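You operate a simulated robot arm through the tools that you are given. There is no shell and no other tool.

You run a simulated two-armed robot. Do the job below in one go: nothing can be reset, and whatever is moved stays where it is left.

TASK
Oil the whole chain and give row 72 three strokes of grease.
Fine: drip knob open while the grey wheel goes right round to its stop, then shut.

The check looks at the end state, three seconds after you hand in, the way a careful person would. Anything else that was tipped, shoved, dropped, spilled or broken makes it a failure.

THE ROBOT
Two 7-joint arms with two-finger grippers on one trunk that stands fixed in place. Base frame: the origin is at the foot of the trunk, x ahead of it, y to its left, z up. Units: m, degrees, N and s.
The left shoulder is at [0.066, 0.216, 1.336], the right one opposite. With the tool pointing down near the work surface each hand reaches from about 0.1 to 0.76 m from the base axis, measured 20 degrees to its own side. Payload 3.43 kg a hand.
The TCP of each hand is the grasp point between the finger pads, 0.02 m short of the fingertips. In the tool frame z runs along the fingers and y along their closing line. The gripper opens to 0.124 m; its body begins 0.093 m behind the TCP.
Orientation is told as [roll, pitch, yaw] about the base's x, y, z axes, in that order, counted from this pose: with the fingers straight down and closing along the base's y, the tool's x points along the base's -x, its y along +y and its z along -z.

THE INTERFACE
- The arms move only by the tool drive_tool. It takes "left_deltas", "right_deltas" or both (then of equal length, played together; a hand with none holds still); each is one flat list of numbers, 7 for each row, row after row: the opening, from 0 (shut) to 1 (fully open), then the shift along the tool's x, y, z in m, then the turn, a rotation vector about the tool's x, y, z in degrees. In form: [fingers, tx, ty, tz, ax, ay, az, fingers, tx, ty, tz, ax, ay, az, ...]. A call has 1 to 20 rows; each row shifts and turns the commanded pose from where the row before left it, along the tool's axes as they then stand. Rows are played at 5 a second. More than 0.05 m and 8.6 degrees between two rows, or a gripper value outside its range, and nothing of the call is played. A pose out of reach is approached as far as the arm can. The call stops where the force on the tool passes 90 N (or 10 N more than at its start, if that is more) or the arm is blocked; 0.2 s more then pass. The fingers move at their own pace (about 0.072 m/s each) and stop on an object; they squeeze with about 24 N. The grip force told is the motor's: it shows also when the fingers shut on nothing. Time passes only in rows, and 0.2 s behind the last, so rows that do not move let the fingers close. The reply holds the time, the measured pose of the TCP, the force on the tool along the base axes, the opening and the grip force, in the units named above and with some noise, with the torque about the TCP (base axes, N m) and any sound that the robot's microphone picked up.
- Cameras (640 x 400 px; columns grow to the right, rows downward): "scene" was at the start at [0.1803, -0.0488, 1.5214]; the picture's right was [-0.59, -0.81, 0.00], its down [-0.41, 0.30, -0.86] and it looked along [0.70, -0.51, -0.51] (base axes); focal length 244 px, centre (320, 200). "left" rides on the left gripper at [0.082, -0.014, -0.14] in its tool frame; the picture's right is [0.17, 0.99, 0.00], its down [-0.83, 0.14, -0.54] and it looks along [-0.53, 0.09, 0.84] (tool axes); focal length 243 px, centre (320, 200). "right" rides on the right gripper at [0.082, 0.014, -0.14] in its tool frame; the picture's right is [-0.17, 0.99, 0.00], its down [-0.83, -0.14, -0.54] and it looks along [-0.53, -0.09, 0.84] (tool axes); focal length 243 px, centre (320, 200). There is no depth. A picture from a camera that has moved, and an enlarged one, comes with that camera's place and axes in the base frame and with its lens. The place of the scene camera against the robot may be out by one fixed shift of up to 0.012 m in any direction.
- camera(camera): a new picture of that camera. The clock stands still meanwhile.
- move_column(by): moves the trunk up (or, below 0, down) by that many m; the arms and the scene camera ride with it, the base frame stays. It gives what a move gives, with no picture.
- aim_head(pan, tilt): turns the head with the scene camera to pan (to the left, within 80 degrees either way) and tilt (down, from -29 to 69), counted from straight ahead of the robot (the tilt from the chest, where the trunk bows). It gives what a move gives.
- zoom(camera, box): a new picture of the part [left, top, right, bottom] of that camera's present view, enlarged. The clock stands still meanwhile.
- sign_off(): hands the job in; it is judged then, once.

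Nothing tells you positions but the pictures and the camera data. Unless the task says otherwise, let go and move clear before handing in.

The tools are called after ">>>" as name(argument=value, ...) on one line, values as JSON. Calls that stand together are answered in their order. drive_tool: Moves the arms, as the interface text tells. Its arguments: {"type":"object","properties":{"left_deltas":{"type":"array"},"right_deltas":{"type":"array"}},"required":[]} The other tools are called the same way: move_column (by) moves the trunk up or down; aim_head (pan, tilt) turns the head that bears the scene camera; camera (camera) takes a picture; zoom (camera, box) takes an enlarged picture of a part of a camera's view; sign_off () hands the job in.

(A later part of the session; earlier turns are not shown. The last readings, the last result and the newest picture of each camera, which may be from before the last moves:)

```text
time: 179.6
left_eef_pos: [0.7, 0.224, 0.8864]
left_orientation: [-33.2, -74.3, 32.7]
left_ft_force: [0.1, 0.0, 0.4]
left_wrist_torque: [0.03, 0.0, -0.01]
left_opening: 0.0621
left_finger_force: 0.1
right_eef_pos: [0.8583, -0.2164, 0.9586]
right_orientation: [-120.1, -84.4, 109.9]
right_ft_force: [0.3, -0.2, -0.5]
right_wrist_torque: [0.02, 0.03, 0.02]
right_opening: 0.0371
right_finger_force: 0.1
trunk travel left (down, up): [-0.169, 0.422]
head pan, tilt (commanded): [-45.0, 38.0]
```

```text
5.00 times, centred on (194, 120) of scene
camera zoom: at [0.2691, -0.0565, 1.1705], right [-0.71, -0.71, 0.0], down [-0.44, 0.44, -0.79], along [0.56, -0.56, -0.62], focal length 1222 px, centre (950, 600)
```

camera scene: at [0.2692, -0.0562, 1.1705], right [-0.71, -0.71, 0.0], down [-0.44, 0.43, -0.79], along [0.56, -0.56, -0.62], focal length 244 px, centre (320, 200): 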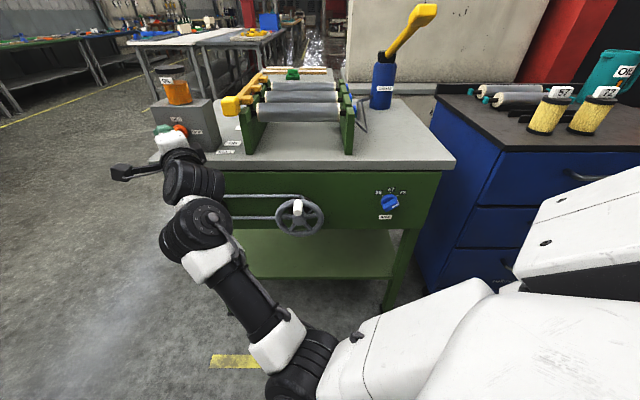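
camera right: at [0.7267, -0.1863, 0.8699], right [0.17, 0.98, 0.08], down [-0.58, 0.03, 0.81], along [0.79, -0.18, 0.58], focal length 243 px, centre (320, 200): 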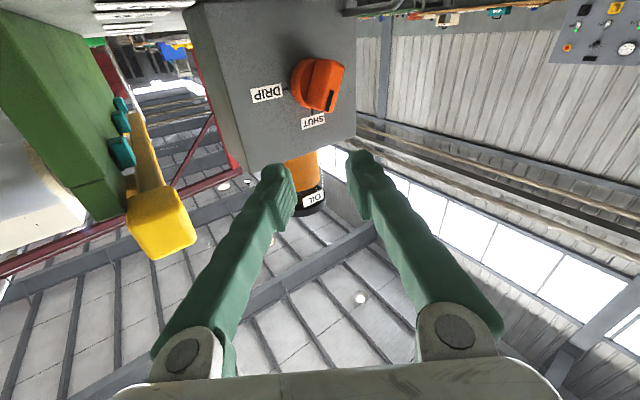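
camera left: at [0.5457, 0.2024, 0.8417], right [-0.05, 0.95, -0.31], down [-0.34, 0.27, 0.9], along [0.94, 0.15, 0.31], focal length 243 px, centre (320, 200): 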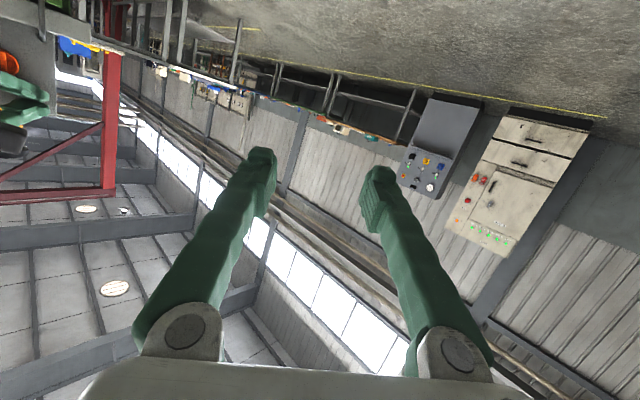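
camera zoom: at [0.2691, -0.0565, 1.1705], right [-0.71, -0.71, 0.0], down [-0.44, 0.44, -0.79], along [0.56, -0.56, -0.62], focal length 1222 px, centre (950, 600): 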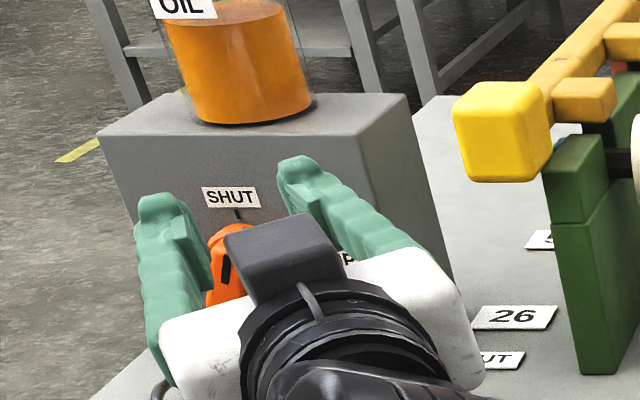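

>>> zoom(camera="right", box=[240, 40, 400, 140])

```text
4.00 times, centred on (320, 90) of right
camera zoom: at [0.7267, -0.1863, 0.8699], right [0.17, 0.98, 0.08], down [-0.58, 0.03, 0.81], along [0.79, -0.18, 0.58], focal length 970 px, centre (320, 640)
```

zoom: 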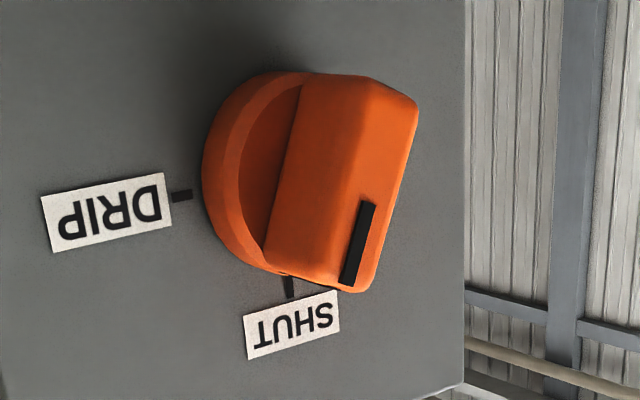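

The bar now sits about 20° from SHUT. I'm testing whether the hand can turn 20° further right here, to face the knob better.

>>> drive_tool(right_deltas=[0.3, 0.012, 0, 0, 6.5, 1.5, 1.5, 0.3, 0.012, 0, 0, 6.5, 1.5, 1.5, 0.3, 0.012, 0, 0, 6.5, 0, 1.5])

>>> camera(camera="right")

```text
time: 180.4
left_eef_pos: [0.7016, 0.2239, 0.8854]
left_orientation: [-33.4, -74.1, 32.8]
left_ft_force: [-0.2, 0.3, 0.4]
left_wrist_torque: [0.0, 0.01, -0.01]
left_opening: 0.0621
left_finger_force: 0.0
right_eef_pos: [0.8597, -0.2176, 0.9238]
right_orientation: [165.1, -89.4, 165.1]
right_ft_force: [-1.1, 0.5, -0.4]
right_wrist_torque: [-0.01, 0.0, 0.01]
right_opening: 0.0371
right_finger_force: 0.0
trunk travel left (down, up): [-0.169, 0.422]
head pan, tilt (commanded): [-45.0, 38.0]
```

```text
taken
camera right: at [0.7462, -0.1373, 0.8404], right [0.49, 0.86, 0.17], down [-0.55, 0.15, 0.82], along [0.68, -0.49, 0.54], focal length 243 px, centre (320, 200)
```

right: 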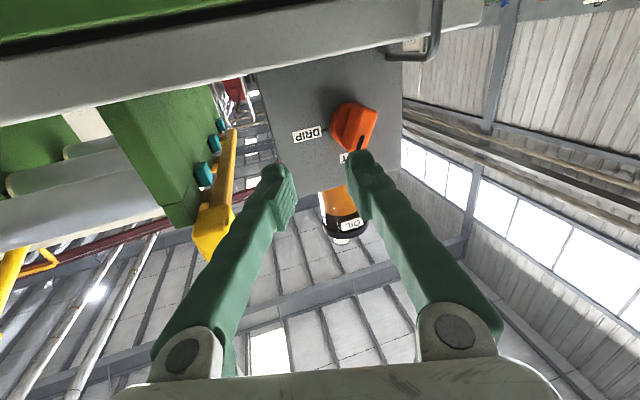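

Yaw -30° is reachable, so the hand now nearly faces the knob. I'm lowering the trunk 5 cm for reach, lining up with the bar, and rolling to match its 20° tilt.

>>> move_column(by=-0.05)

>>> drive_tool(right_deltas=[0.3, -0.0175, 0.0181, 0.0028, 0, 0, 6.7, 0.3, -0.0175, 0.0181, 0.0028, 0, 0, 6.7, 0.3, 0, 0, 0, 0, 0, 6.7])

>>> camera(camera="right")

>>> zoom(camera="right", box=[240, 80, 400, 180])

```text
time: 181.3
left_eef_pos: [0.7092, 0.2233, 0.8102]
left_orientation: [-29.2, -72.2, 28.6]
left_ft_force: [0.2, -0.3, 0.3]
left_wrist_torque: [0.02, 0.03, 0.0]
left_opening: 0.0622
left_finger_force: 0.0
right_eef_pos: [0.8584, -0.2188, 0.876]
right_orientation: [155.3, -89.3, 175.2]
right_ft_force: [-0.7, 0.0, 0.3]
right_wrist_torque: [0.02, 0.07, 0.03]
right_opening: 0.0371
right_finger_force: 0.1
trunk travel left (down, up): [-0.119, 0.472]
head pan, tilt (commanded): [-45.0, 38.0]
```

```text
time: 182.1
left_eef_pos: [0.7109, 0.2244, 0.8082]
left_orientation: [-29.0, -72.1, 28.5]
left_ft_force: [-0.6, 0.0, -0.5]
left_wrist_torque: [0.0, -0.02, -0.02]
left_opening: 0.0619
left_finger_force: 0.0
right_eef_pos: [0.8803, -0.1918, 0.9101]
right_orientation: [91.6, -69.6, -121.1]
right_ft_force: [0.3, 0.0, 0.2]
right_wrist_torque: [0.01, 0.01, -0.01]
right_opening: 0.037
right_finger_force: 0.1
trunk travel left (down, up): [-0.119, 0.472]
head pan, tilt (commanded): [-45.0, 38.0]
```

```text
taken
camera right: at [0.7808, -0.0869, 0.8374], right [0.42, 0.76, 0.5], down [-0.68, -0.1, 0.72], along [0.59, -0.65, 0.48], focal length 243 px, centre (320, 200)
```

right: 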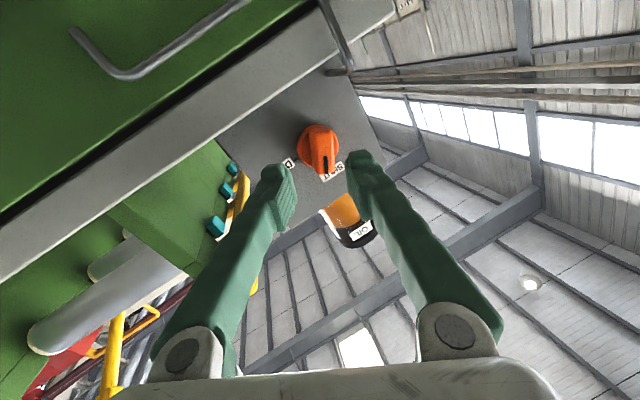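

```text
4.00 times, centred on (320, 130) of right
camera zoom: at [0.7808, -0.0869, 0.8374], right [0.42, 0.76, 0.5], down [-0.68, -0.1, 0.72], along [0.59, -0.65, 0.48], focal length 970 px, centre (320, 480)
```

zoom: 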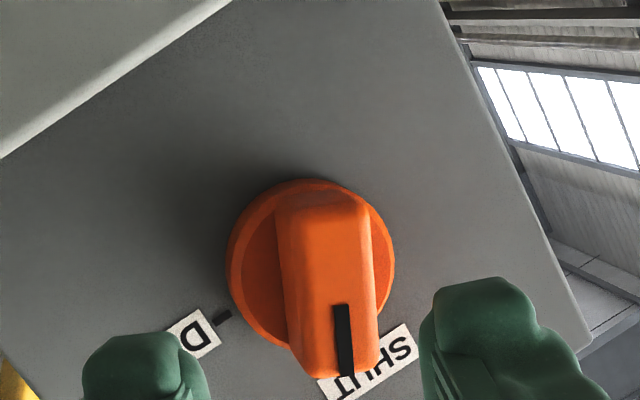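

The bar is lined up squarely between the fingers. I'm advancing 6 cm to straddle it.

>>> drive_tool(right_deltas=[0.3, 0.001, 0.001, 0.022, 0, 0, 0, 0.3, 0.001, 0.001, 0.02, 0, 0, 0, 0.3, 0.001, 0, 0.0175, 0, 0, 0])

>>> camera(camera="right")

```text
time: 182.9
left_eef_pos: [0.7104, 0.2237, 0.8081]
left_orientation: [-29.0, -72.1, 28.6]
left_ft_force: [-0.3, -0.1, 0.1]
left_wrist_torque: [-0.02, 0.01, -0.01]
left_opening: 0.0619
left_finger_force: 0.0
right_eef_pos: [0.934, -0.2201, 0.906]
right_orientation: [91.3, -69.8, -120.9]
right_ft_force: [0.4, -1.1, 0.4]
right_wrist_torque: [-0.03, 0.0, 0.0]
right_opening: 0.0374
right_finger_force: 0.1
trunk travel left (down, up): [-0.119, 0.472]
head pan, tilt (commanded): [-45.0, 38.0]
```

```text
taken
camera right: at [0.8335, -0.1162, 0.8322], right [0.43, 0.76, 0.49], down [-0.68, -0.09, 0.73], along [0.6, -0.65, 0.48], focal length 243 px, centre (320, 200)
```

right: 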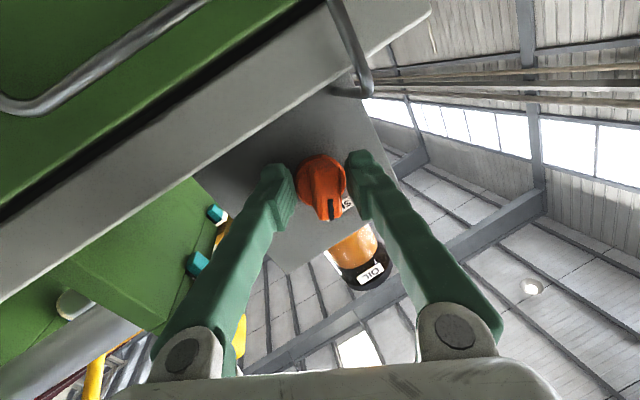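

The fingers straddle the bar cleanly. I'm closing on it.

>>> drive_tool(right_deltas=[0, 0, 0, 0, 0, 0, 0, 0, 0, 0, 0, 0, 0, 0, 0, 0, 0, 0, 0, 0, 0])

>>> camera(camera="right")

```text
time: 183.7
left_eef_pos: [0.7101, 0.2243, 0.8084]
left_orientation: [-29.0, -72.1, 28.5]
left_ft_force: [-0.8, -0.3, 0.0]
left_wrist_torque: [-0.04, 0.01, -0.01]
left_opening: 0.0618
left_finger_force: 0.0
right_eef_pos: [0.9322, -0.2238, 0.9058]
right_orientation: [90.9, -69.8, -120.9]
right_ft_force: [-21.2, -1.4, -9.8]
right_wrist_torque: [-0.28, -0.28, -1.19]
right_opening: 0.0277
right_finger_force: 45.3
trunk travel left (down, up): [-0.119, 0.472]
head pan, tilt (commanded): [-45.0, 38.0]
```

```text
taken
camera right: at [0.8328, -0.1181, 0.833], right [0.43, 0.75, 0.5], down [-0.68, -0.09, 0.73], along [0.59, -0.65, 0.47], focal length 243 px, centre (320, 200)
```

right: 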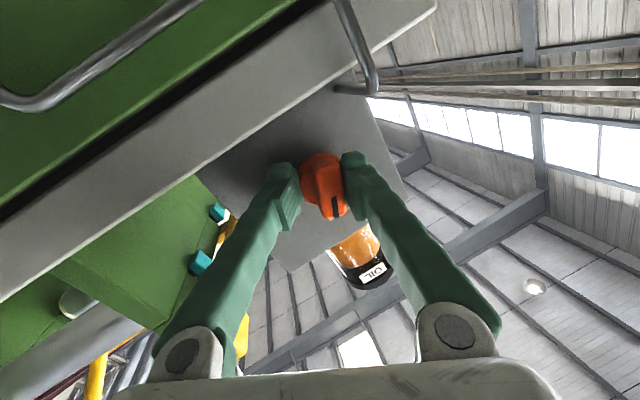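

Gripped. I'm turning it clockwise to DRIP.

>>> drive_tool(right_deltas=[0, 0, 0, 0, 0, 0, 7.8, 0, 0, 0, 0, 0, 0, 7.8, 0, 0, 0, 0, 0, 0, 7.8, 0, 0, 0, 0, 0, 0, 7.8, 0, 0, 0, 0, 0, 0, 7.8, 0, 0, 0, 0, 0, 0, 7.8, 0, 0, 0, 0, 0, 0, 7.8, 0, 0, 0, 0, 0, 0, 7.8, 0, 0, 0, 0, 0, 0, 7.8])

>>> camera(camera="right")

>>> zoom(camera="scene", box=[110, 50, 270, 150])

```text
time: 185.7
left_eef_pos: [0.7079, 0.2267, 0.809]
left_orientation: [-29.7, -72.2, 29.2]
left_ft_force: [-0.2, 0.3, -0.3]
left_wrist_torque: [0.01, -0.03, 0.02]
left_opening: 0.062
left_finger_force: 0.1
right_eef_pos: [0.9317, -0.216, 0.9095]
right_orientation: [90.8, 0.3, -119.6]
right_ft_force: [-36.2, 26.5, -7.3]
right_wrist_torque: [0.18, 0.25, 0.06]
right_opening: 0.0174
right_finger_force: 45.3
trunk travel left (down, up): [-0.119, 0.472]
head pan, tilt (commanded): [-45.0, 38.0]
```

```text
taken
camera right: at [0.8508, -0.0766, 0.922], right [-0.1, -0.14, 0.99], down [-0.88, -0.46, -0.15], along [0.47, -0.88, -0.08], focal length 243 px, centre (320, 200)
```

right: 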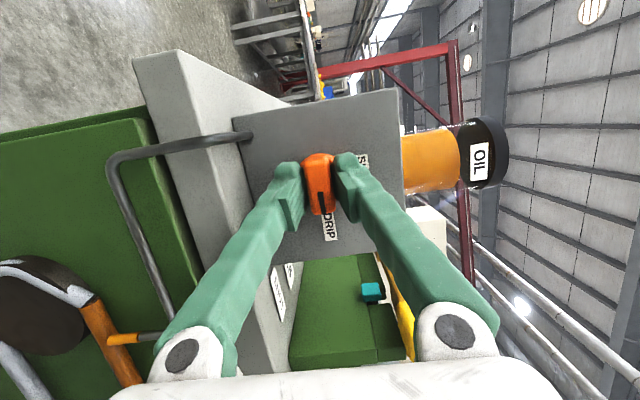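

```text
4.00 times, centred on (190, 100) of scene
camera zoom: at [0.2864, -0.0541, 1.1125], right [-0.71, -0.71, 0.0], down [-0.43, 0.43, -0.79], along [0.56, -0.56, -0.61], focal length 978 px, centre (840, 600)
```

zoom: 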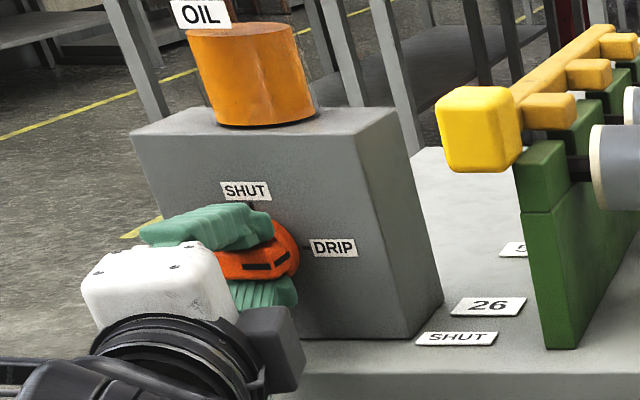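

The knob is at DRIP and fresh orange oil shows on the chain under the pipe. I'm releasing, backing off and heading straight for the wheel.

>>> drive_tool(right_deltas=[0.35, 0, 0, 0, 0, 0, 0, 0.4, 0, 0, -0.005, 0, 0, 0, 0.4, 0, 0, -0.035, 0, 0, 0, 0.4, 0, 0, -0.035, 0, 6.7, 0, 0.4, 0, 0, 0, 0, 6.7, 0, 0.4, 0, 0, 0, 0, 6.7, 0])

>>> move_column(by=0.05)

>>> camera(camera="right")

>>> zoom(camera="scene", box=[120, 80, 360, 230])

```text
time: 187.1
left_eef_pos: [0.7108, 0.2243, 0.8096]
left_orientation: [-29.0, -72.2, 28.7]
left_ft_force: [1.0, 0.2, -0.3]
left_wrist_torque: [0.0, 0.0, -0.04]
left_opening: 0.0622
left_finger_force: 0.1
right_eef_pos: [0.8691, -0.1803, 0.9089]
right_orientation: [90.7, 0.3, -99.3]
right_ft_force: [0.1, 0.0, 0.4]
right_wrist_torque: [-0.02, 0.04, 0.02]
right_opening: 0.0495
right_finger_force: 0.0
trunk travel left (down, up): [-0.119, 0.472]
head pan, tilt (commanded): [-45.0, 38.0]
```

```text
time: 188.0
left_eef_pos: [0.7118, 0.2259, 0.8585]
left_orientation: [-29.0, -72.1, 28.4]
left_ft_force: [0.5, -0.1, 0.0]
left_wrist_torque: [0.02, 0.02, -0.03]
left_opening: 0.0621
left_finger_force: 0.1
right_eef_pos: [0.869, -0.1806, 0.9582]
right_orientation: [90.7, 0.1, -99.6]
right_ft_force: [-0.7, 0.4, 0.0]
right_wrist_torque: [0.0, -0.02, -0.02]
right_opening: 0.0496
right_finger_force: 0.1
trunk travel left (down, up): [-0.169, 0.422]
head pan, tilt (commanded): [-45.0, 38.0]
```

```text
taken
camera right: at [0.7453, -0.0772, 0.9702], right [-0.04, -0.17, 0.99], down [-0.67, -0.73, -0.15], along [0.74, -0.66, -0.08], focal length 243 px, centre (320, 200)
```

right: 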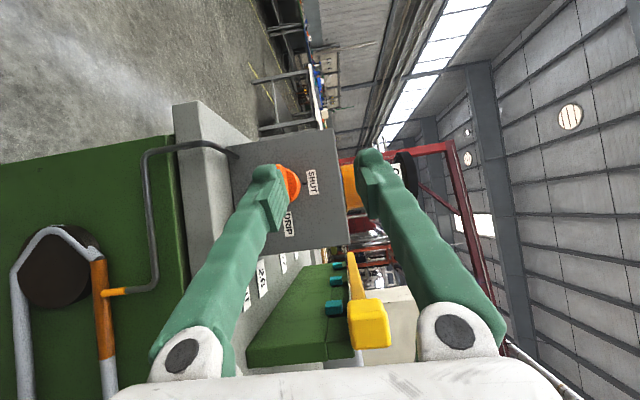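

```text
2.67 times, centred on (240, 155) of scene
camera zoom: at [0.2701, -0.056, 1.1702], right [-0.71, -0.71, 0.0], down [-0.44, 0.43, -0.79], along [0.56, -0.56, -0.62], focal length 652 px, centre (533, 320)
```

zoom: 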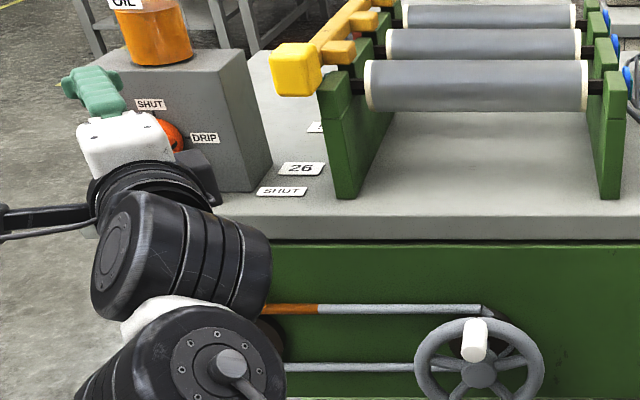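

>>> drive_tool(right_deltas=[0.4, -0.0239, -0.0221, -0.0289, 0, 0, 0, 0.4, -0.0239, -0.0221, -0.0289, 0, 0, 0, 0.4, -0.0239, -0.0221, -0.0289, 0, 0, 0, 0.4, -0.0239, -0.0221, -0.0289, 0, 0, 0, 0.4, -0.0239, -0.0221, -0.0289, 0, 0, 0, 0.4, -0.0239, -0.0221, -0.0289, 0, 0, 0, 0.4, -0.0239, -0.0221, -0.0289, 0, 0, 0, 0.4, -0.0239, -0.0221, -0.0289, 0, 0, 0, 0.4, -0.0239, -0.0221, -0.0289, 0, 0, 0])

>>> camera(camera="right")

>>> zoom(camera="right", box=[200, 110, 360, 210])

```text
time: 190.0
left_eef_pos: [0.7101, 0.2239, 0.859]
left_orientation: [-29.1, -72.2, 28.6]
left_ft_force: [-0.5, -0.5, 0.8]
left_wrist_torque: [-0.02, -0.01, -0.02]
left_opening: 0.0621
left_finger_force: 0.1
right_eef_pos: [0.5786, -0.3486, 0.7551]
right_orientation: [90.8, 0.2, -99.5]
right_ft_force: [-0.5, 0.0, -0.2]
right_wrist_torque: [-0.01, 0.03, 0.05]
right_opening: 0.0497
right_finger_force: 0.1
trunk travel left (down, up): [-0.169, 0.422]
head pan, tilt (commanded): [-45.0, 38.0]
```

```text
taken
camera right: at [0.4536, -0.246, 0.7672], right [-0.04, -0.17, 0.99], down [-0.67, -0.73, -0.15], along [0.74, -0.66, -0.08], focal length 243 px, centre (320, 200)
```

right: 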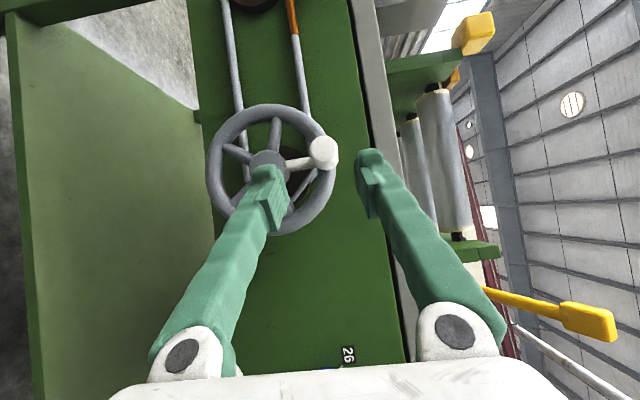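

```text
4.00 times, centred on (280, 160) of right
camera zoom: at [0.4536, -0.246, 0.7672], right [-0.04, -0.17, 0.99], down [-0.67, -0.73, -0.15], along [0.74, -0.66, -0.08], focal length 970 px, centre (480, 360)
```

zoom: 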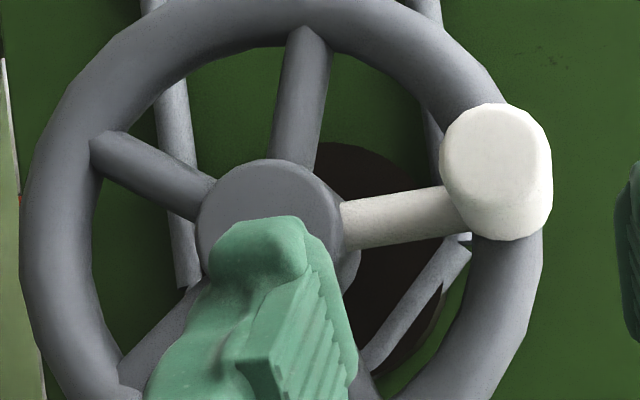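

The handle is dead ahead, 6.8 cm away, exactly as computed. I'm advancing and closing on it.

>>> drive_tool(right_deltas=[0.4, 0, 0.003, 0.034, 0, 0, 0, 0.4, 0, 0, 0.034, 0, 0, 0, 0, 0, 0, 0, 0, 0, 0, 0, 0, 0, 0, 0, 0, 0])

>>> camera(camera="right")

>>> zoom(camera="scene", box=[180, 150, 372, 270])

```text
time: 191.0
left_eef_pos: [0.71, 0.2265, 0.8581]
left_orientation: [-29.5, -72.2, 28.9]
left_ft_force: [-0.3, -0.1, 0.4]
left_wrist_torque: [0.03, 0.04, -0.02]
left_opening: 0.0623
left_finger_force: 0.0
right_eef_pos: [0.6462, -0.3563, 0.759]
right_orientation: [90.7, 0.1, -99.1]
right_ft_force: [-21.1, 26.3, -7.7]
right_wrist_torque: [0.3, 0.03, 0.73]
right_opening: 0.0227
right_finger_force: 44.9
trunk travel left (down, up): [-0.169, 0.422]
head pan, tilt (commanded): [-45.0, 38.0]
```

```text
taken
camera right: at [0.5203, -0.2542, 0.7717], right [-0.04, -0.16, 0.99], down [-0.66, -0.73, -0.15], along [0.75, -0.66, -0.08], focal length 243 px, centre (320, 200)
```

right: 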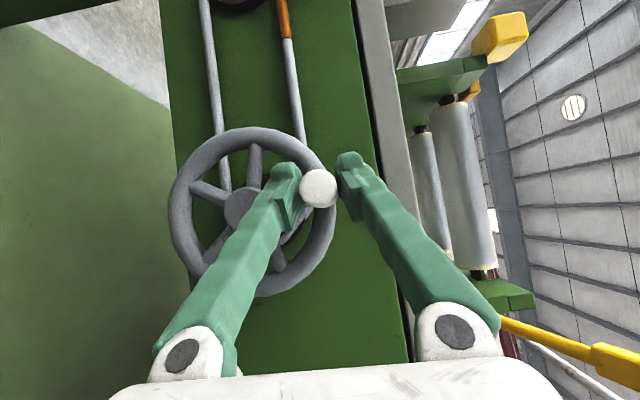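

```text
3.33 times, centred on (276, 210) of scene
camera zoom: at [0.2678, -0.0545, 1.1709], right [-0.71, -0.71, 0.0], down [-0.43, 0.43, -0.79], along [0.56, -0.56, -0.61], focal length 815 px, centre (467, 167)
```

zoom: 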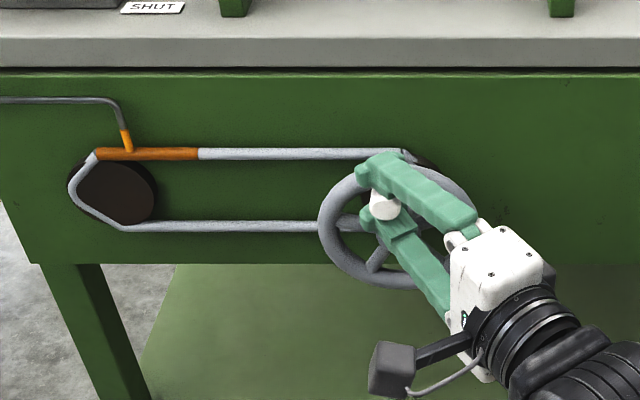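

The handle is held. I'm easing off the rim slightly and trying the first 30° clockwise to see whether the wheel turns that way.

>>> drive_tool(right_deltas=[0, -0.0129, -0.0019, -0.0133, 0, 0, 0, 0, -0.012, -0.0059, -0.0087, 0, 0, 0])

>>> zoom(camera="scene", box=[180, 150, 372, 270])

```text
time: 191.6
left_eef_pos: [0.7086, 0.2247, 0.8624]
left_orientation: [-29.3, -72.3, 28.7]
left_ft_force: [0.7, -0.6, 0.3]
left_wrist_torque: [0.0, -0.01, 0.07]
left_opening: 0.062
left_finger_force: 0.1
right_eef_pos: [0.6176, -0.3855, 0.7536]
right_orientation: [91.0, 0.2, -100.0]
right_ft_force: [-24.3, 6.6, 8.6]
right_wrist_torque: [-0.2, 0.15, -0.22]
right_opening: 0.0
right_finger_force: 34.0
trunk travel left (down, up): [-0.169, 0.422]
head pan, tilt (commanded): [-45.0, 38.0]
```

```text
3.33 times, centred on (276, 210) of scene
camera zoom: at [0.266, -0.0569, 1.1713], right [-0.71, -0.71, 0.0], down [-0.43, 0.44, -0.79], along [0.56, -0.56, -0.61], focal length 815 px, centre (467, 167)
```

zoom: 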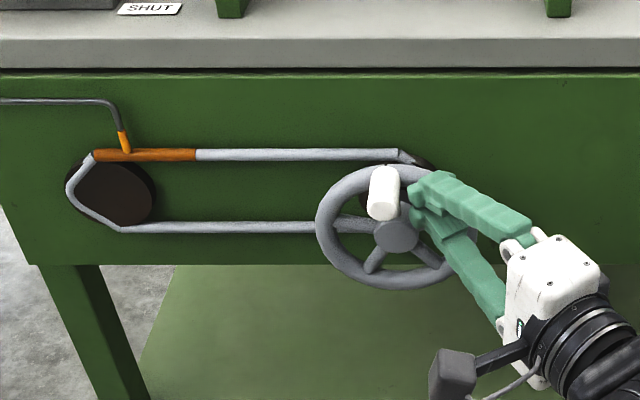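

The fingers slipped off and the handle stayed put, so clockwise looks blocked. They are now just right of the handle, so I'm pushing it left (anticlockwise) to test that way.

>>> drive_tool(right_deltas=[0, 0.0122, 0, 0.0087, 0, 0, 0, 0, 0.0122, 0, 0.0087, 0, 0, 0])

>>> zoom(camera="scene", box=[180, 150, 372, 270])

>>> camera(camera="right")

```text
time: 192.2
left_eef_pos: [0.7099, 0.2251, 0.8586]
left_orientation: [-29.1, -72.0, 28.8]
left_ft_force: [0.2, -0.2, -0.7]
left_wrist_torque: [-0.05, -0.02, -0.04]
left_opening: 0.0618
left_finger_force: 0.2
right_eef_pos: [0.641, -0.3598, 0.7504]
right_orientation: [90.7, 0.4, -99.6]
right_ft_force: [-7.0, 6.4, -0.1]
right_wrist_torque: [-0.09, 0.03, -0.02]
right_opening: 0.0
right_finger_force: 34.7
trunk travel left (down, up): [-0.169, 0.422]
head pan, tilt (commanded): [-45.0, 38.0]
```

```text
3.33 times, centred on (276, 210) of scene
camera zoom: at [0.2688, -0.0559, 1.1705], right [-0.71, -0.71, 0.0], down [-0.44, 0.43, -0.79], along [0.56, -0.56, -0.62], focal length 815 px, centre (467, 167)
```

zoom: 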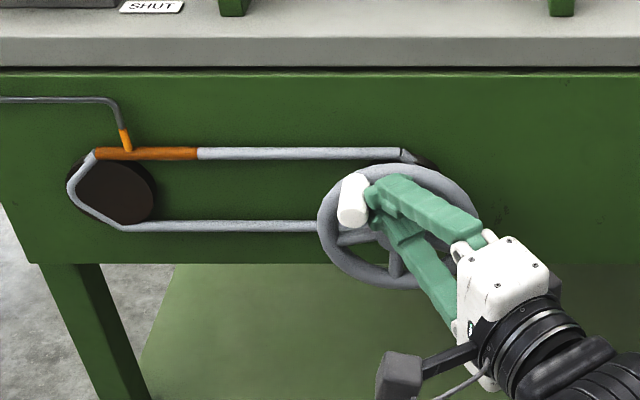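

```text
taken
camera right: at [0.5172, -0.2569, 0.7632], right [-0.04, -0.17, 0.99], down [-0.67, -0.73, -0.15], along [0.74, -0.66, -0.08], focal length 243 px, centre (320, 200)
```

right: 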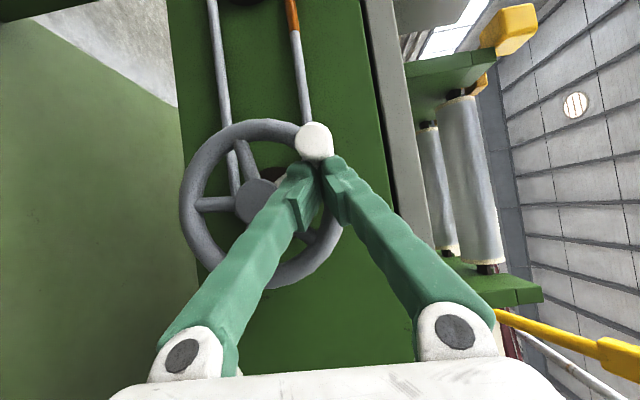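

Anticlockwise is the free direction: the handle moved easily to about 28°. I'm opening the fingers, sliding onto the handle, and gripping it for the full turn that way.

>>> drive_tool(right_deltas=[0.4, 0, 0, 0, 0, 0, 0, 0.4, 0, 0.001, -0.004, 0, 0, 0, 0.4, 0.015, 0.001, 0.0087, 0, 0, 0, 0.4, 0.0151, 0, 0.0087, 0, 0, 0, 0, 0, 0, 0, 0, 0, 0, 0, 0, 0, 0, 0, 0, 0])

>>> camera(camera="right")

>>> zoom(camera="scene", box=[180, 150, 372, 270])

```text
time: 193.6
left_eef_pos: [0.7112, 0.2246, 0.8582]
left_orientation: [-28.9, -72.0, 28.5]
left_ft_force: [0.6, -0.7, 0.1]
left_wrist_torque: [0.0, 0.02, -0.01]
left_opening: 0.0619
left_finger_force: 0.1
right_eef_pos: [0.6607, -0.3345, 0.7512]
right_orientation: [90.4, 0.3, -99.5]
right_ft_force: [-6.5, -2.6, -11.6]
right_wrist_torque: [0.09, 0.06, -0.53]
right_opening: 0.0226
right_finger_force: 45.3
trunk travel left (down, up): [-0.169, 0.422]
head pan, tilt (commanded): [-45.0, 38.0]
```

```text
taken
camera right: at [0.5356, -0.2306, 0.7644], right [-0.04, -0.17, 0.99], down [-0.67, -0.73, -0.15], along [0.74, -0.66, -0.09], focal length 243 px, centre (320, 200)
```

right: 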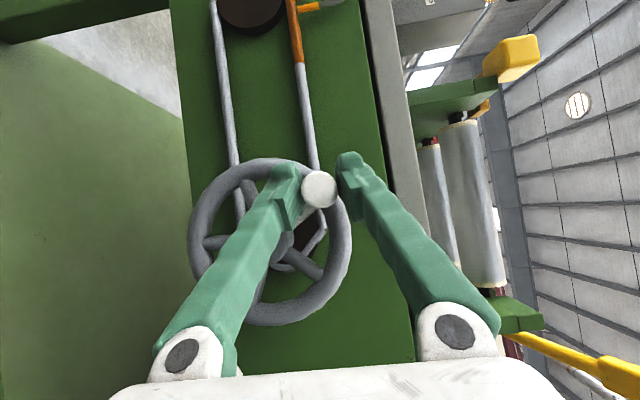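

```text
3.33 times, centred on (276, 210) of scene
camera zoom: at [0.2695, -0.0572, 1.1703], right [-0.71, -0.71, 0.0], down [-0.44, 0.44, -0.79], along [0.56, -0.56, -0.62], focal length 815 px, centre (467, 167)
```

zoom: 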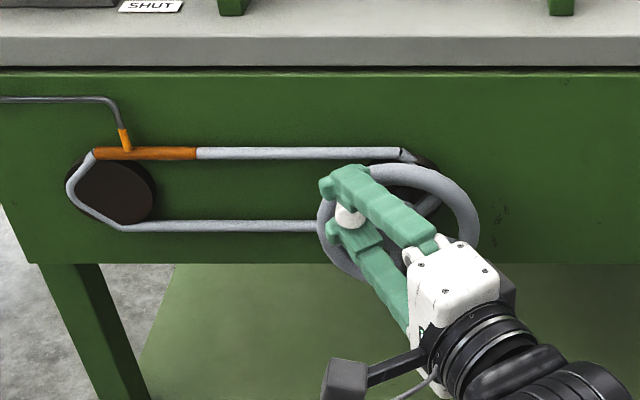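

Gripped on the handle at 28°. I'm starting the anticlockwise turn, with a first quarter and then a check.

>>> drive_tool(right_deltas=[0, 0.0107, -0.0094, 0.0075, 0, 0, 0, 0, 0.0083, -0.0125, 0.0058, 0, 0, 0, 0, 0.0055, -0.0147, 0.0037, 0, 0, 0, 0, 0.0022, -0.0158, 0.0014, 0, 0, 0, 0, -0.0012, -0.016, -0.0011, 0, 0, 0])

>>> camera(camera="right")

>>> zoom(camera="scene", box=[180, 150, 372, 270])

```text
time: 194.8
left_eef_pos: [0.7143, 0.2259, 0.8558]
left_orientation: [-28.7, -71.9, 28.5]
left_ft_force: [-0.3, -0.3, 0.6]
left_wrist_torque: [0.04, 0.01, -0.01]
left_opening: 0.0619
left_finger_force: 0.1
right_eef_pos: [0.6863, -0.3053, 0.6798]
right_orientation: [90.2, 0.3, -98.9]
right_ft_force: [40.5, 17.7, -8.8]
right_wrist_torque: [-0.13, 0.07, 0.28]
right_opening: 0.0157
right_finger_force: 45.3
trunk travel left (down, up): [-0.169, 0.422]
head pan, tilt (commanded): [-45.0, 38.0]
```

```text
taken
camera right: at [0.5606, -0.2026, 0.6939], right [-0.03, -0.17, 0.99], down [-0.66, -0.74, -0.14], along [0.75, -0.65, -0.09], focal length 243 px, centre (320, 200)
```

right: 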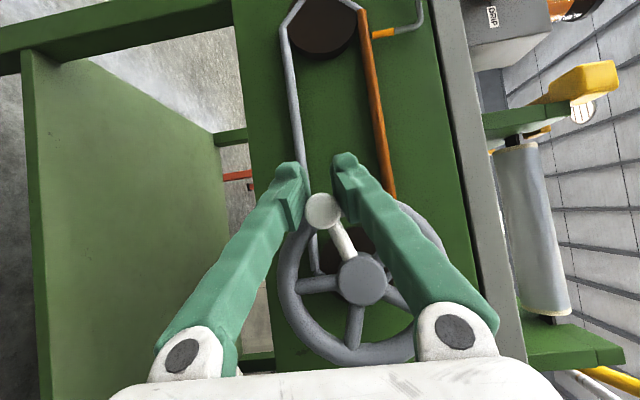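

```text
3.33 times, centred on (276, 210) of scene
camera zoom: at [0.2732, -0.0555, 1.1694], right [-0.71, -0.71, 0.0], down [-0.44, 0.43, -0.79], along [0.56, -0.56, -0.62], focal length 815 px, centre (467, 167)
```

zoom: 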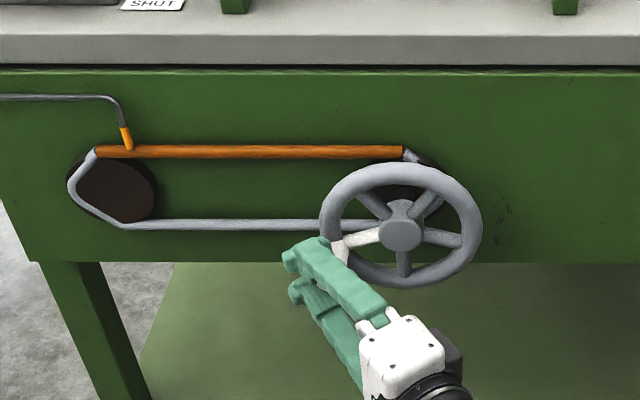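

Excellent: the wheel has turned about 107°, and the whole upper run of the chain is now orange with oil. The grip has slid off-centre by about 13 mm, so I'm quickly re-centring on the handle.

>>> drive_tool(right_deltas=[0.4, 0, 0, -0.003, 0, 0, 0, 0.4, 0, 0, 0, 0, 0, 0, 0.4, -0.0115, 0.001, -0.0065, 0, 0, 0, 0, 0, 0, 0, 0, 0, 0, 0, 0, 0, 0, 0, 0, 0])

>>> camera(camera="right")

```text
time: 196.0
left_eef_pos: [0.712, 0.2243, 0.8577]
left_orientation: [-29.0, -72.0, 28.5]
left_ft_force: [0.4, -0.9, -0.4]
left_wrist_torque: [-0.01, -0.03, -0.01]
left_opening: 0.062
left_finger_force: 0.2
right_eef_pos: [0.6713, -0.3198, 0.6857]
right_orientation: [90.7, 0.3, -99.6]
right_ft_force: [7.5, 1.6, -3.3]
right_wrist_torque: [0.02, 0.01, 0.09]
right_opening: 0.0227
right_finger_force: 45.3
trunk travel left (down, up): [-0.169, 0.422]
head pan, tilt (commanded): [-45.0, 38.0]
```

```text
taken
camera right: at [0.5474, -0.2165, 0.6983], right [-0.04, -0.17, 0.99], down [-0.67, -0.73, -0.15], along [0.74, -0.66, -0.08], focal length 243 px, centre (320, 200)
```

right: 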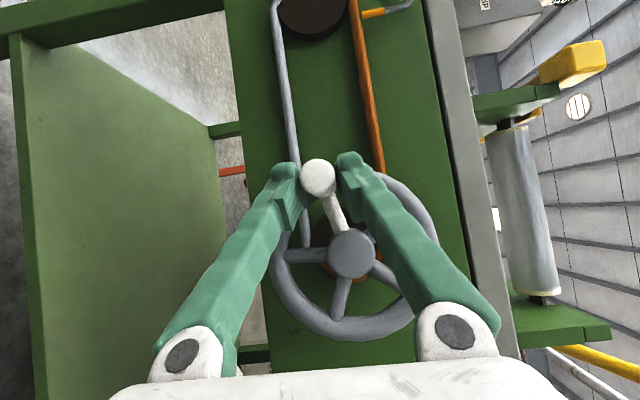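

Re-centred on the handle at about 104°. I'm continuing the turn, this time rolling the hand along with the wheel so the grip stays solid.

>>> drive_tool(right_deltas=[0, -0.0021, -0.008, -0.0015, 0, 0, -8, 0, -0.0019, -0.0079, -0.0021, 0, 0, -8, 0, -0.0018, -0.0077, -0.0027, 0, 0, -8, 0, -0.0016, -0.0077, -0.0033, 0, 0, -8, 0, -0.0016, -0.0074, -0.0038, 0, 0, -8, 0, -0.0016, -0.0072, -0.0042, 0, 0, -8, 0, -0.0017, -0.007, -0.0045, 0, 0, -8, 0, -0.0018, -0.0068, -0.0047, 0, 0, -8, 0, -0.0019, -0.0066, -0.0049, 0, 0, -8, 0, -0.0021, -0.0065, -0.0049, 0, 0, -8])

>>> camera(camera="right")

>>> zoom(camera="scene", box=[180, 150, 372, 270])

```text
time: 198.2
left_eef_pos: [0.7102, 0.2265, 0.8594]
left_orientation: [-29.4, -72.1, 29.1]
left_ft_force: [0.0, -1.0, 0.5]
left_wrist_torque: [0.05, 0.01, -0.01]
left_opening: 0.062
left_finger_force: 0.1
right_eef_pos: [0.6248, -0.3611, 0.6408]
right_orientation: [94.1, -79.9, -103.3]
right_ft_force: [-21.4, 27.1, 1.2]
right_wrist_torque: [0.53, 0.76, -1.04]
right_opening: 0.0307
right_finger_force: 45.0
trunk travel left (down, up): [-0.169, 0.422]
head pan, tilt (commanded): [-45.0, 38.0]
```

```text
taken
camera right: at [0.4938, -0.3117, 0.5606], right [0.15, 0.93, 0.34], down [-0.59, -0.19, 0.79], along [0.8, -0.31, 0.52], focal length 243 px, centre (320, 200)
```

right: 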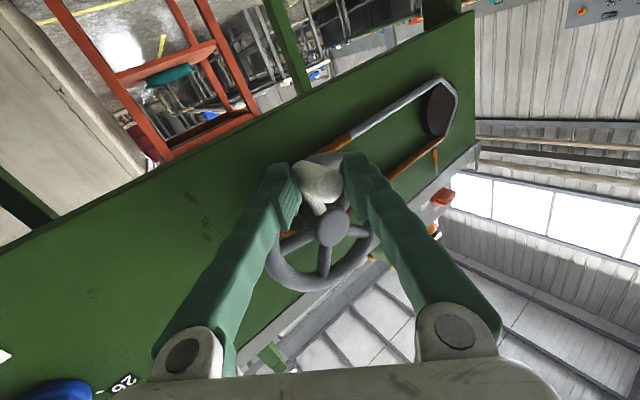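

```text
3.33 times, centred on (276, 210) of scene
camera zoom: at [0.2675, -0.0546, 1.1709], right [-0.71, -0.71, 0.0], down [-0.43, 0.43, -0.79], along [0.56, -0.56, -0.61], focal length 815 px, centre (467, 167)
```

zoom: 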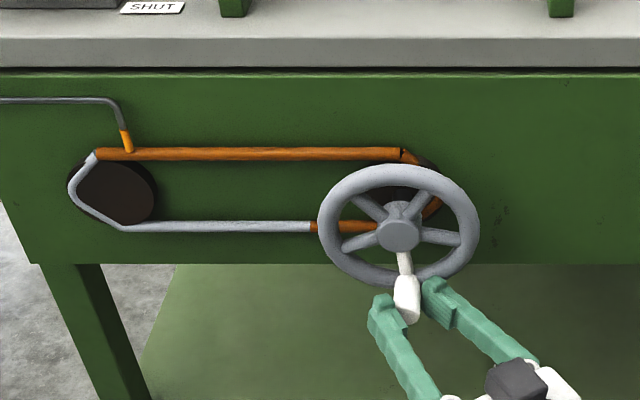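

Half way round: the handle is at the bottom and the oil has gone right round the right-hand sprocket. I'm continuing up the right side.

>>> drive_tool(right_deltas=[0, -0.0024, -0.0065, -0.0059, 0, 0, -8, 0, -0.0025, -0.0065, -0.0057, 0, 0, -8, 0, -0.0027, -0.0067, -0.005, 0, 0, -8, 0, -0.003, -0.0068, -0.0045, 0, 0, -8, 0, -0.003, -0.0069, -0.004, 0, 0, -8])

>>> camera(camera="right")

>>> zoom(camera="scene", box=[180, 150, 372, 270])

```text
time: 199.4
left_eef_pos: [0.7103, 0.2276, 0.8595]
left_orientation: [-29.7, -72.1, 29.2]
left_ft_force: [0.1, 0.2, -0.7]
left_wrist_torque: [0.03, -0.01, 0.01]
left_opening: 0.062
left_finger_force: 0.1
right_eef_pos: [0.5973, -0.3808, 0.6547]
right_orientation: [-90.7, -60.1, 82.4]
right_ft_force: [-33.7, 45.8, -10.0]
right_wrist_torque: [0.09, 1.28, 0.34]
right_opening: 0.025
right_finger_force: 45.1
trunk travel left (down, up): [-0.169, 0.422]
head pan, tilt (commanded): [-45.0, 38.0]
```

```text
taken
camera right: at [0.4548, -0.3888, 0.5761], right [0.14, 0.93, -0.35], down [-0.5, 0.37, 0.79], along [0.86, 0.07, 0.51], focal length 243 px, centre (320, 200)
```

right: 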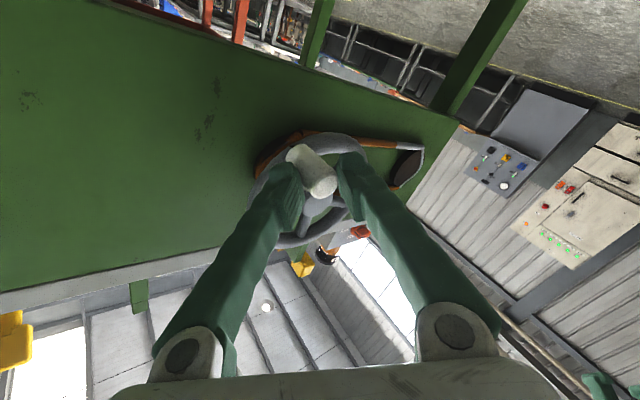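

```text
3.33 times, centred on (276, 210) of scene
camera zoom: at [0.2675, -0.0535, 1.1709], right [-0.71, -0.71, 0.0], down [-0.43, 0.43, -0.79], along [0.56, -0.56, -0.61], focal length 815 px, centre (467, 167)
```

zoom: 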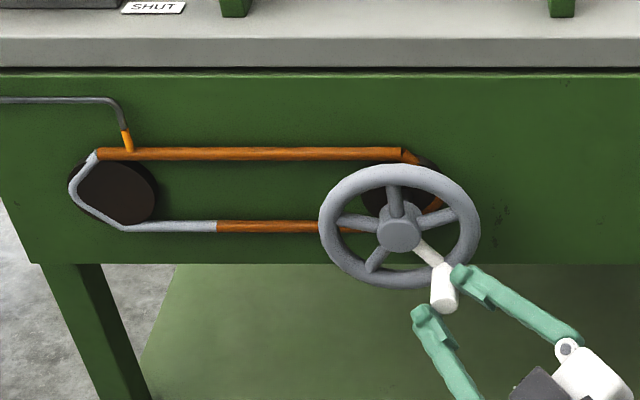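

Good: 222°, with oil along half of the lower run. The finger is pressing the rim a bit hard, so I'm easing back slightly while continuing.

>>> drive_tool(right_deltas=[0, -0.0032, -0.0072, -0.0073, 0, 0, -8, 0, -0.0032, -0.0073, -0.0057, 0, 0, -8, 0, -0.0031, -0.0076, -0.0041, 0, 0, -8, 0, -0.003, -0.0077, -0.0015, 0, 0, -8, 0, -0.0028, -0.0079, -0.0009, 0, 0, -8])

>>> camera(camera="right")

>>> zoom(camera="scene", box=[180, 150, 372, 270])

```text
time: 200.6
left_eef_pos: [0.7103, 0.2267, 0.8589]
left_orientation: [-29.6, -72.2, 29.0]
left_ft_force: [0.1, -0.7, 0.1]
left_wrist_torque: [0.01, 0.03, -0.02]
left_opening: 0.062
left_finger_force: 0.0
right_eef_pos: [0.5744, -0.3984, 0.696]
right_orientation: [-91.0, -20.2, 81.4]
right_ft_force: [-23.5, 30.4, 1.4]
right_wrist_torque: [0.48, 0.31, 0.63]
right_opening: 0.0187
right_finger_force: 44.8
trunk travel left (down, up): [-0.169, 0.422]
head pan, tilt (commanded): [-45.0, 38.0]
```

```text
taken
camera right: at [0.4253, -0.4475, 0.6528], right [0.09, 0.49, -0.87], down [-0.43, 0.81, 0.41], along [0.9, 0.33, 0.28], focal length 243 px, centre (320, 200)
```

right: 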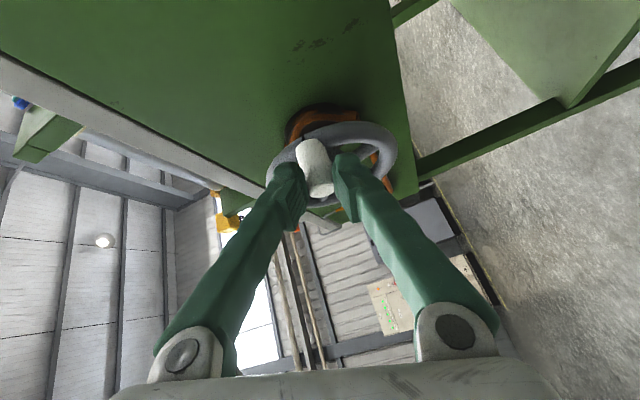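

```text
3.33 times, centred on (276, 210) of scene
camera zoom: at [0.2671, -0.054, 1.1712], right [-0.71, -0.71, 0.0], down [-0.43, 0.43, -0.79], along [0.56, -0.56, -0.61], focal length 815 px, centre (467, 167)
```

zoom: 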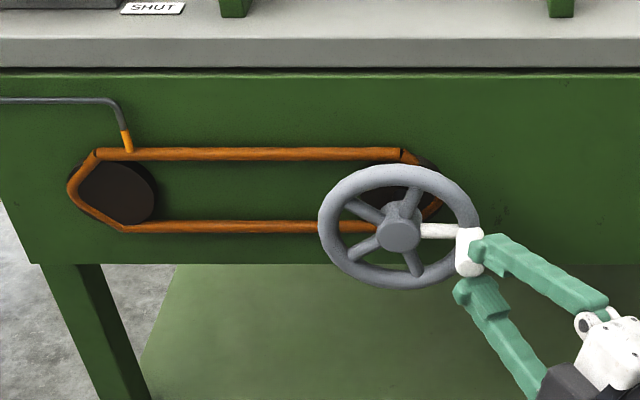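

The chain is now orange all the way round, with the handle at 266°. I'm continuing to the stop as instructed, still rolling with the wheel.

>>> drive_tool(right_deltas=[0, -0.0027, -0.008, -0.0012, 0, 0, -8, 0, -0.0024, -0.0081, -0.0005, 0, 0, -8, 0, -0.0022, -0.0081, 0.0002, 0, 0, -8, 0, -0.0021, -0.008, 0.0012, 0, 0, -8, 0, -0.0018, -0.0078, 0.002, 0, 0, -8, 0, -0.0016, -0.0076, 0.003, 0, 0, -8])

>>> camera(camera="right")

>>> zoom(camera="scene", box=[180, 150, 372, 270])

```text
time: 202.0
left_eef_pos: [0.7094, 0.2252, 0.8598]
left_orientation: [-29.4, -72.3, 29.0]
left_ft_force: [0.7, 0.2, 0.3]
left_wrist_torque: [0.0, 0.01, 0.0]
left_opening: 0.0622
left_finger_force: 0.1
right_eef_pos: [0.5775, -0.3917, 0.7446]
right_orientation: [-91.2, 27.9, 79.7]
right_ft_force: [-21.6, 4.0, 13.0]
right_wrist_torque: [0.06, -0.25, 0.1]
right_opening: 0.0003
right_finger_force: 34.6
trunk travel left (down, up): [-0.169, 0.422]
head pan, tilt (commanded): [-45.0, 38.0]
```

```text
taken
camera right: at [0.4275, -0.4473, 0.7676], right [-0.04, -0.31, -0.95], down [-0.39, 0.88, -0.27], along [0.92, 0.36, -0.15], focal length 243 px, centre (320, 200)
```

right: 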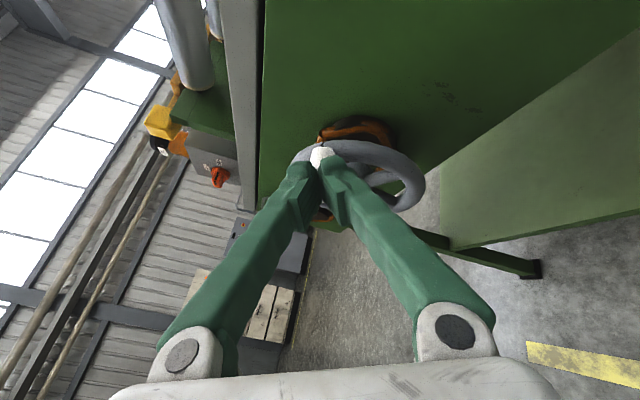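

```text
3.33 times, centred on (276, 210) of scene
camera zoom: at [0.2662, -0.0556, 1.1713], right [-0.71, -0.71, 0.0], down [-0.43, 0.43, -0.79], along [0.56, -0.56, -0.61], focal length 815 px, centre (467, 167)
```

zoom: 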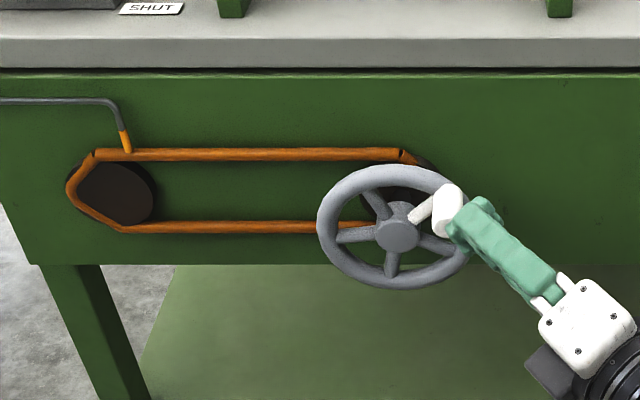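

The fingers slipped off at about 313°, and the last 47° to the stop remain. I'm repositioning the closed fingers to the handle's right side so I can push it up and left to the stop.

>>> drive_tool(right_deltas=[0, 0, 0, -0.015, 0, 0, 0, 0, 0.0066, 0.0035, 0, 0, 0, 7, 0, 0.007, 0.0027, 0, 0, 0, 7, 0, 0.0073, 0.0018, 0, 0, 0, 7, 0, 0.0074, 0.0009, 0, 0, 0, 7, 0, 0, 0, 0.0152, 0, 0, 0])

>>> camera(camera="right")

>>> zoom(camera="scene", box=[180, 150, 372, 270])

```text
time: 203.4
left_eef_pos: [0.7121, 0.2251, 0.8579]
left_orientation: [-29.0, -72.1, 28.6]
left_ft_force: [0.1, -0.1, -1.7]
left_wrist_torque: [0.01, -0.01, 0.02]
left_opening: 0.0618
left_finger_force: 0.1
right_eef_pos: [0.5766, -0.4202, 0.7404]
right_orientation: [-90.7, -0.4, 80.5]
right_ft_force: [-0.6, -0.2, -0.2]
right_wrist_torque: [-0.01, -0.02, 0.0]
right_opening: 0.0
right_finger_force: 33.8
trunk travel left (down, up): [-0.169, 0.422]
head pan, tilt (commanded): [-45.0, 38.0]
```

```text
taken
camera right: at [0.4252, -0.4794, 0.724], right [0.04, 0.17, -0.98], down [-0.4, 0.91, 0.14], along [0.92, 0.39, 0.1], focal length 243 px, centre (320, 200)
```

right: 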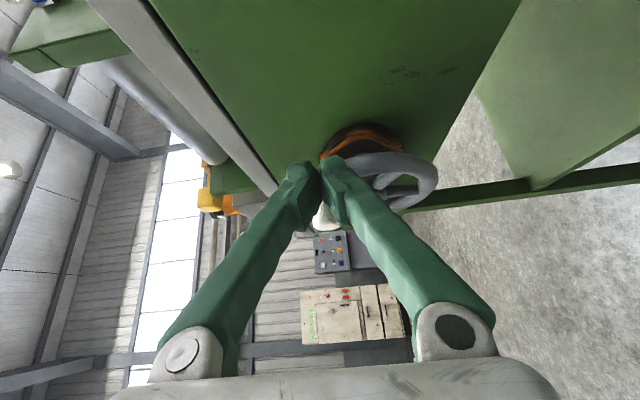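

```text
3.33 times, centred on (276, 210) of scene
camera zoom: at [0.2694, -0.0566, 1.1704], right [-0.71, -0.71, 0.0], down [-0.44, 0.44, -0.79], along [0.56, -0.56, -0.62], focal length 815 px, centre (467, 167)
```

zoom: 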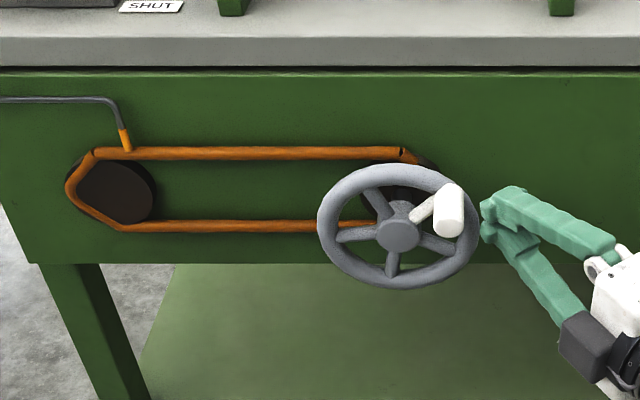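

The fingers are just right of the handle at the right depth. I'm pushing it left and up towards the stop.

>>> drive_tool(right_deltas=[0, -0.0095, -0.0028, 0.0068, 0, 0, 0, 0, -0.0095, -0.0028, 0.0068, 0, 0, 0, 0, -0.0095, -0.0028, 0.0068, 0, 0, 0, 0, -0.0095, -0.0022, 0.0068, 0, 0, 0, 0, -0.0095, -0.0022, 0.0068, 0, 0, 0])

>>> camera(camera="right")

>>> zoom(camera="scene", box=[180, 150, 372, 270])

```text
time: 204.3
left_eef_pos: [0.7102, 0.225, 0.8605]
left_orientation: [-29.2, -72.2, 28.8]
left_ft_force: [1.3, 0.8, -0.8]
left_wrist_torque: [-0.03, -0.04, -0.06]
left_opening: 0.0619
left_finger_force: 0.1
right_eef_pos: [0.5947, -0.4097, 0.7456]
right_orientation: [-90.1, -0.5, 78.4]
right_ft_force: [-41.2, -20.0, 0.5]
right_wrist_torque: [0.04, 0.03, 0.18]
right_opening: 0.0059
right_finger_force: 34.5
trunk travel left (down, up): [-0.169, 0.422]
head pan, tilt (commanded): [-45.0, 38.0]
stopped in row 4 (right hand): the force on the tool passed its limit at 106 N (the readings are from after the stop); the commanded pose is now the measured one
```

```text
taken
camera right: at [0.442, -0.4624, 0.7308], right [0.04, 0.17, -0.98], down [-0.36, 0.92, 0.14], along [0.93, 0.35, 0.1], focal length 243 px, centre (320, 200)
```

right: 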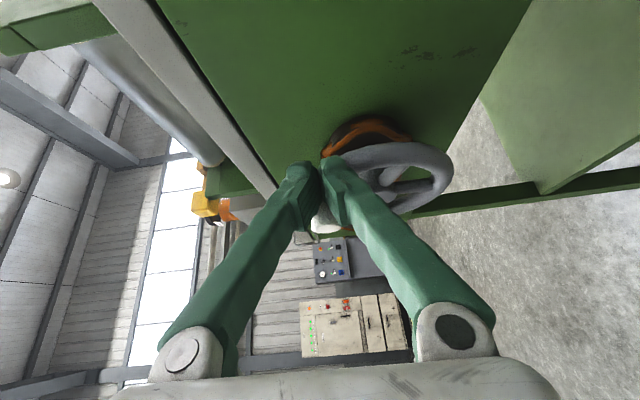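

```text
3.33 times, centred on (276, 210) of scene
camera zoom: at [0.2669, -0.0558, 1.1711], right [-0.71, -0.71, 0.0], down [-0.43, 0.43, -0.79], along [0.56, -0.56, -0.61], focal length 815 px, centre (467, 167)
```

zoom: 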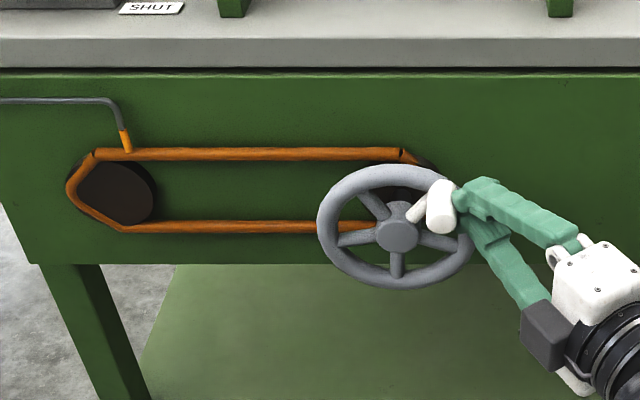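

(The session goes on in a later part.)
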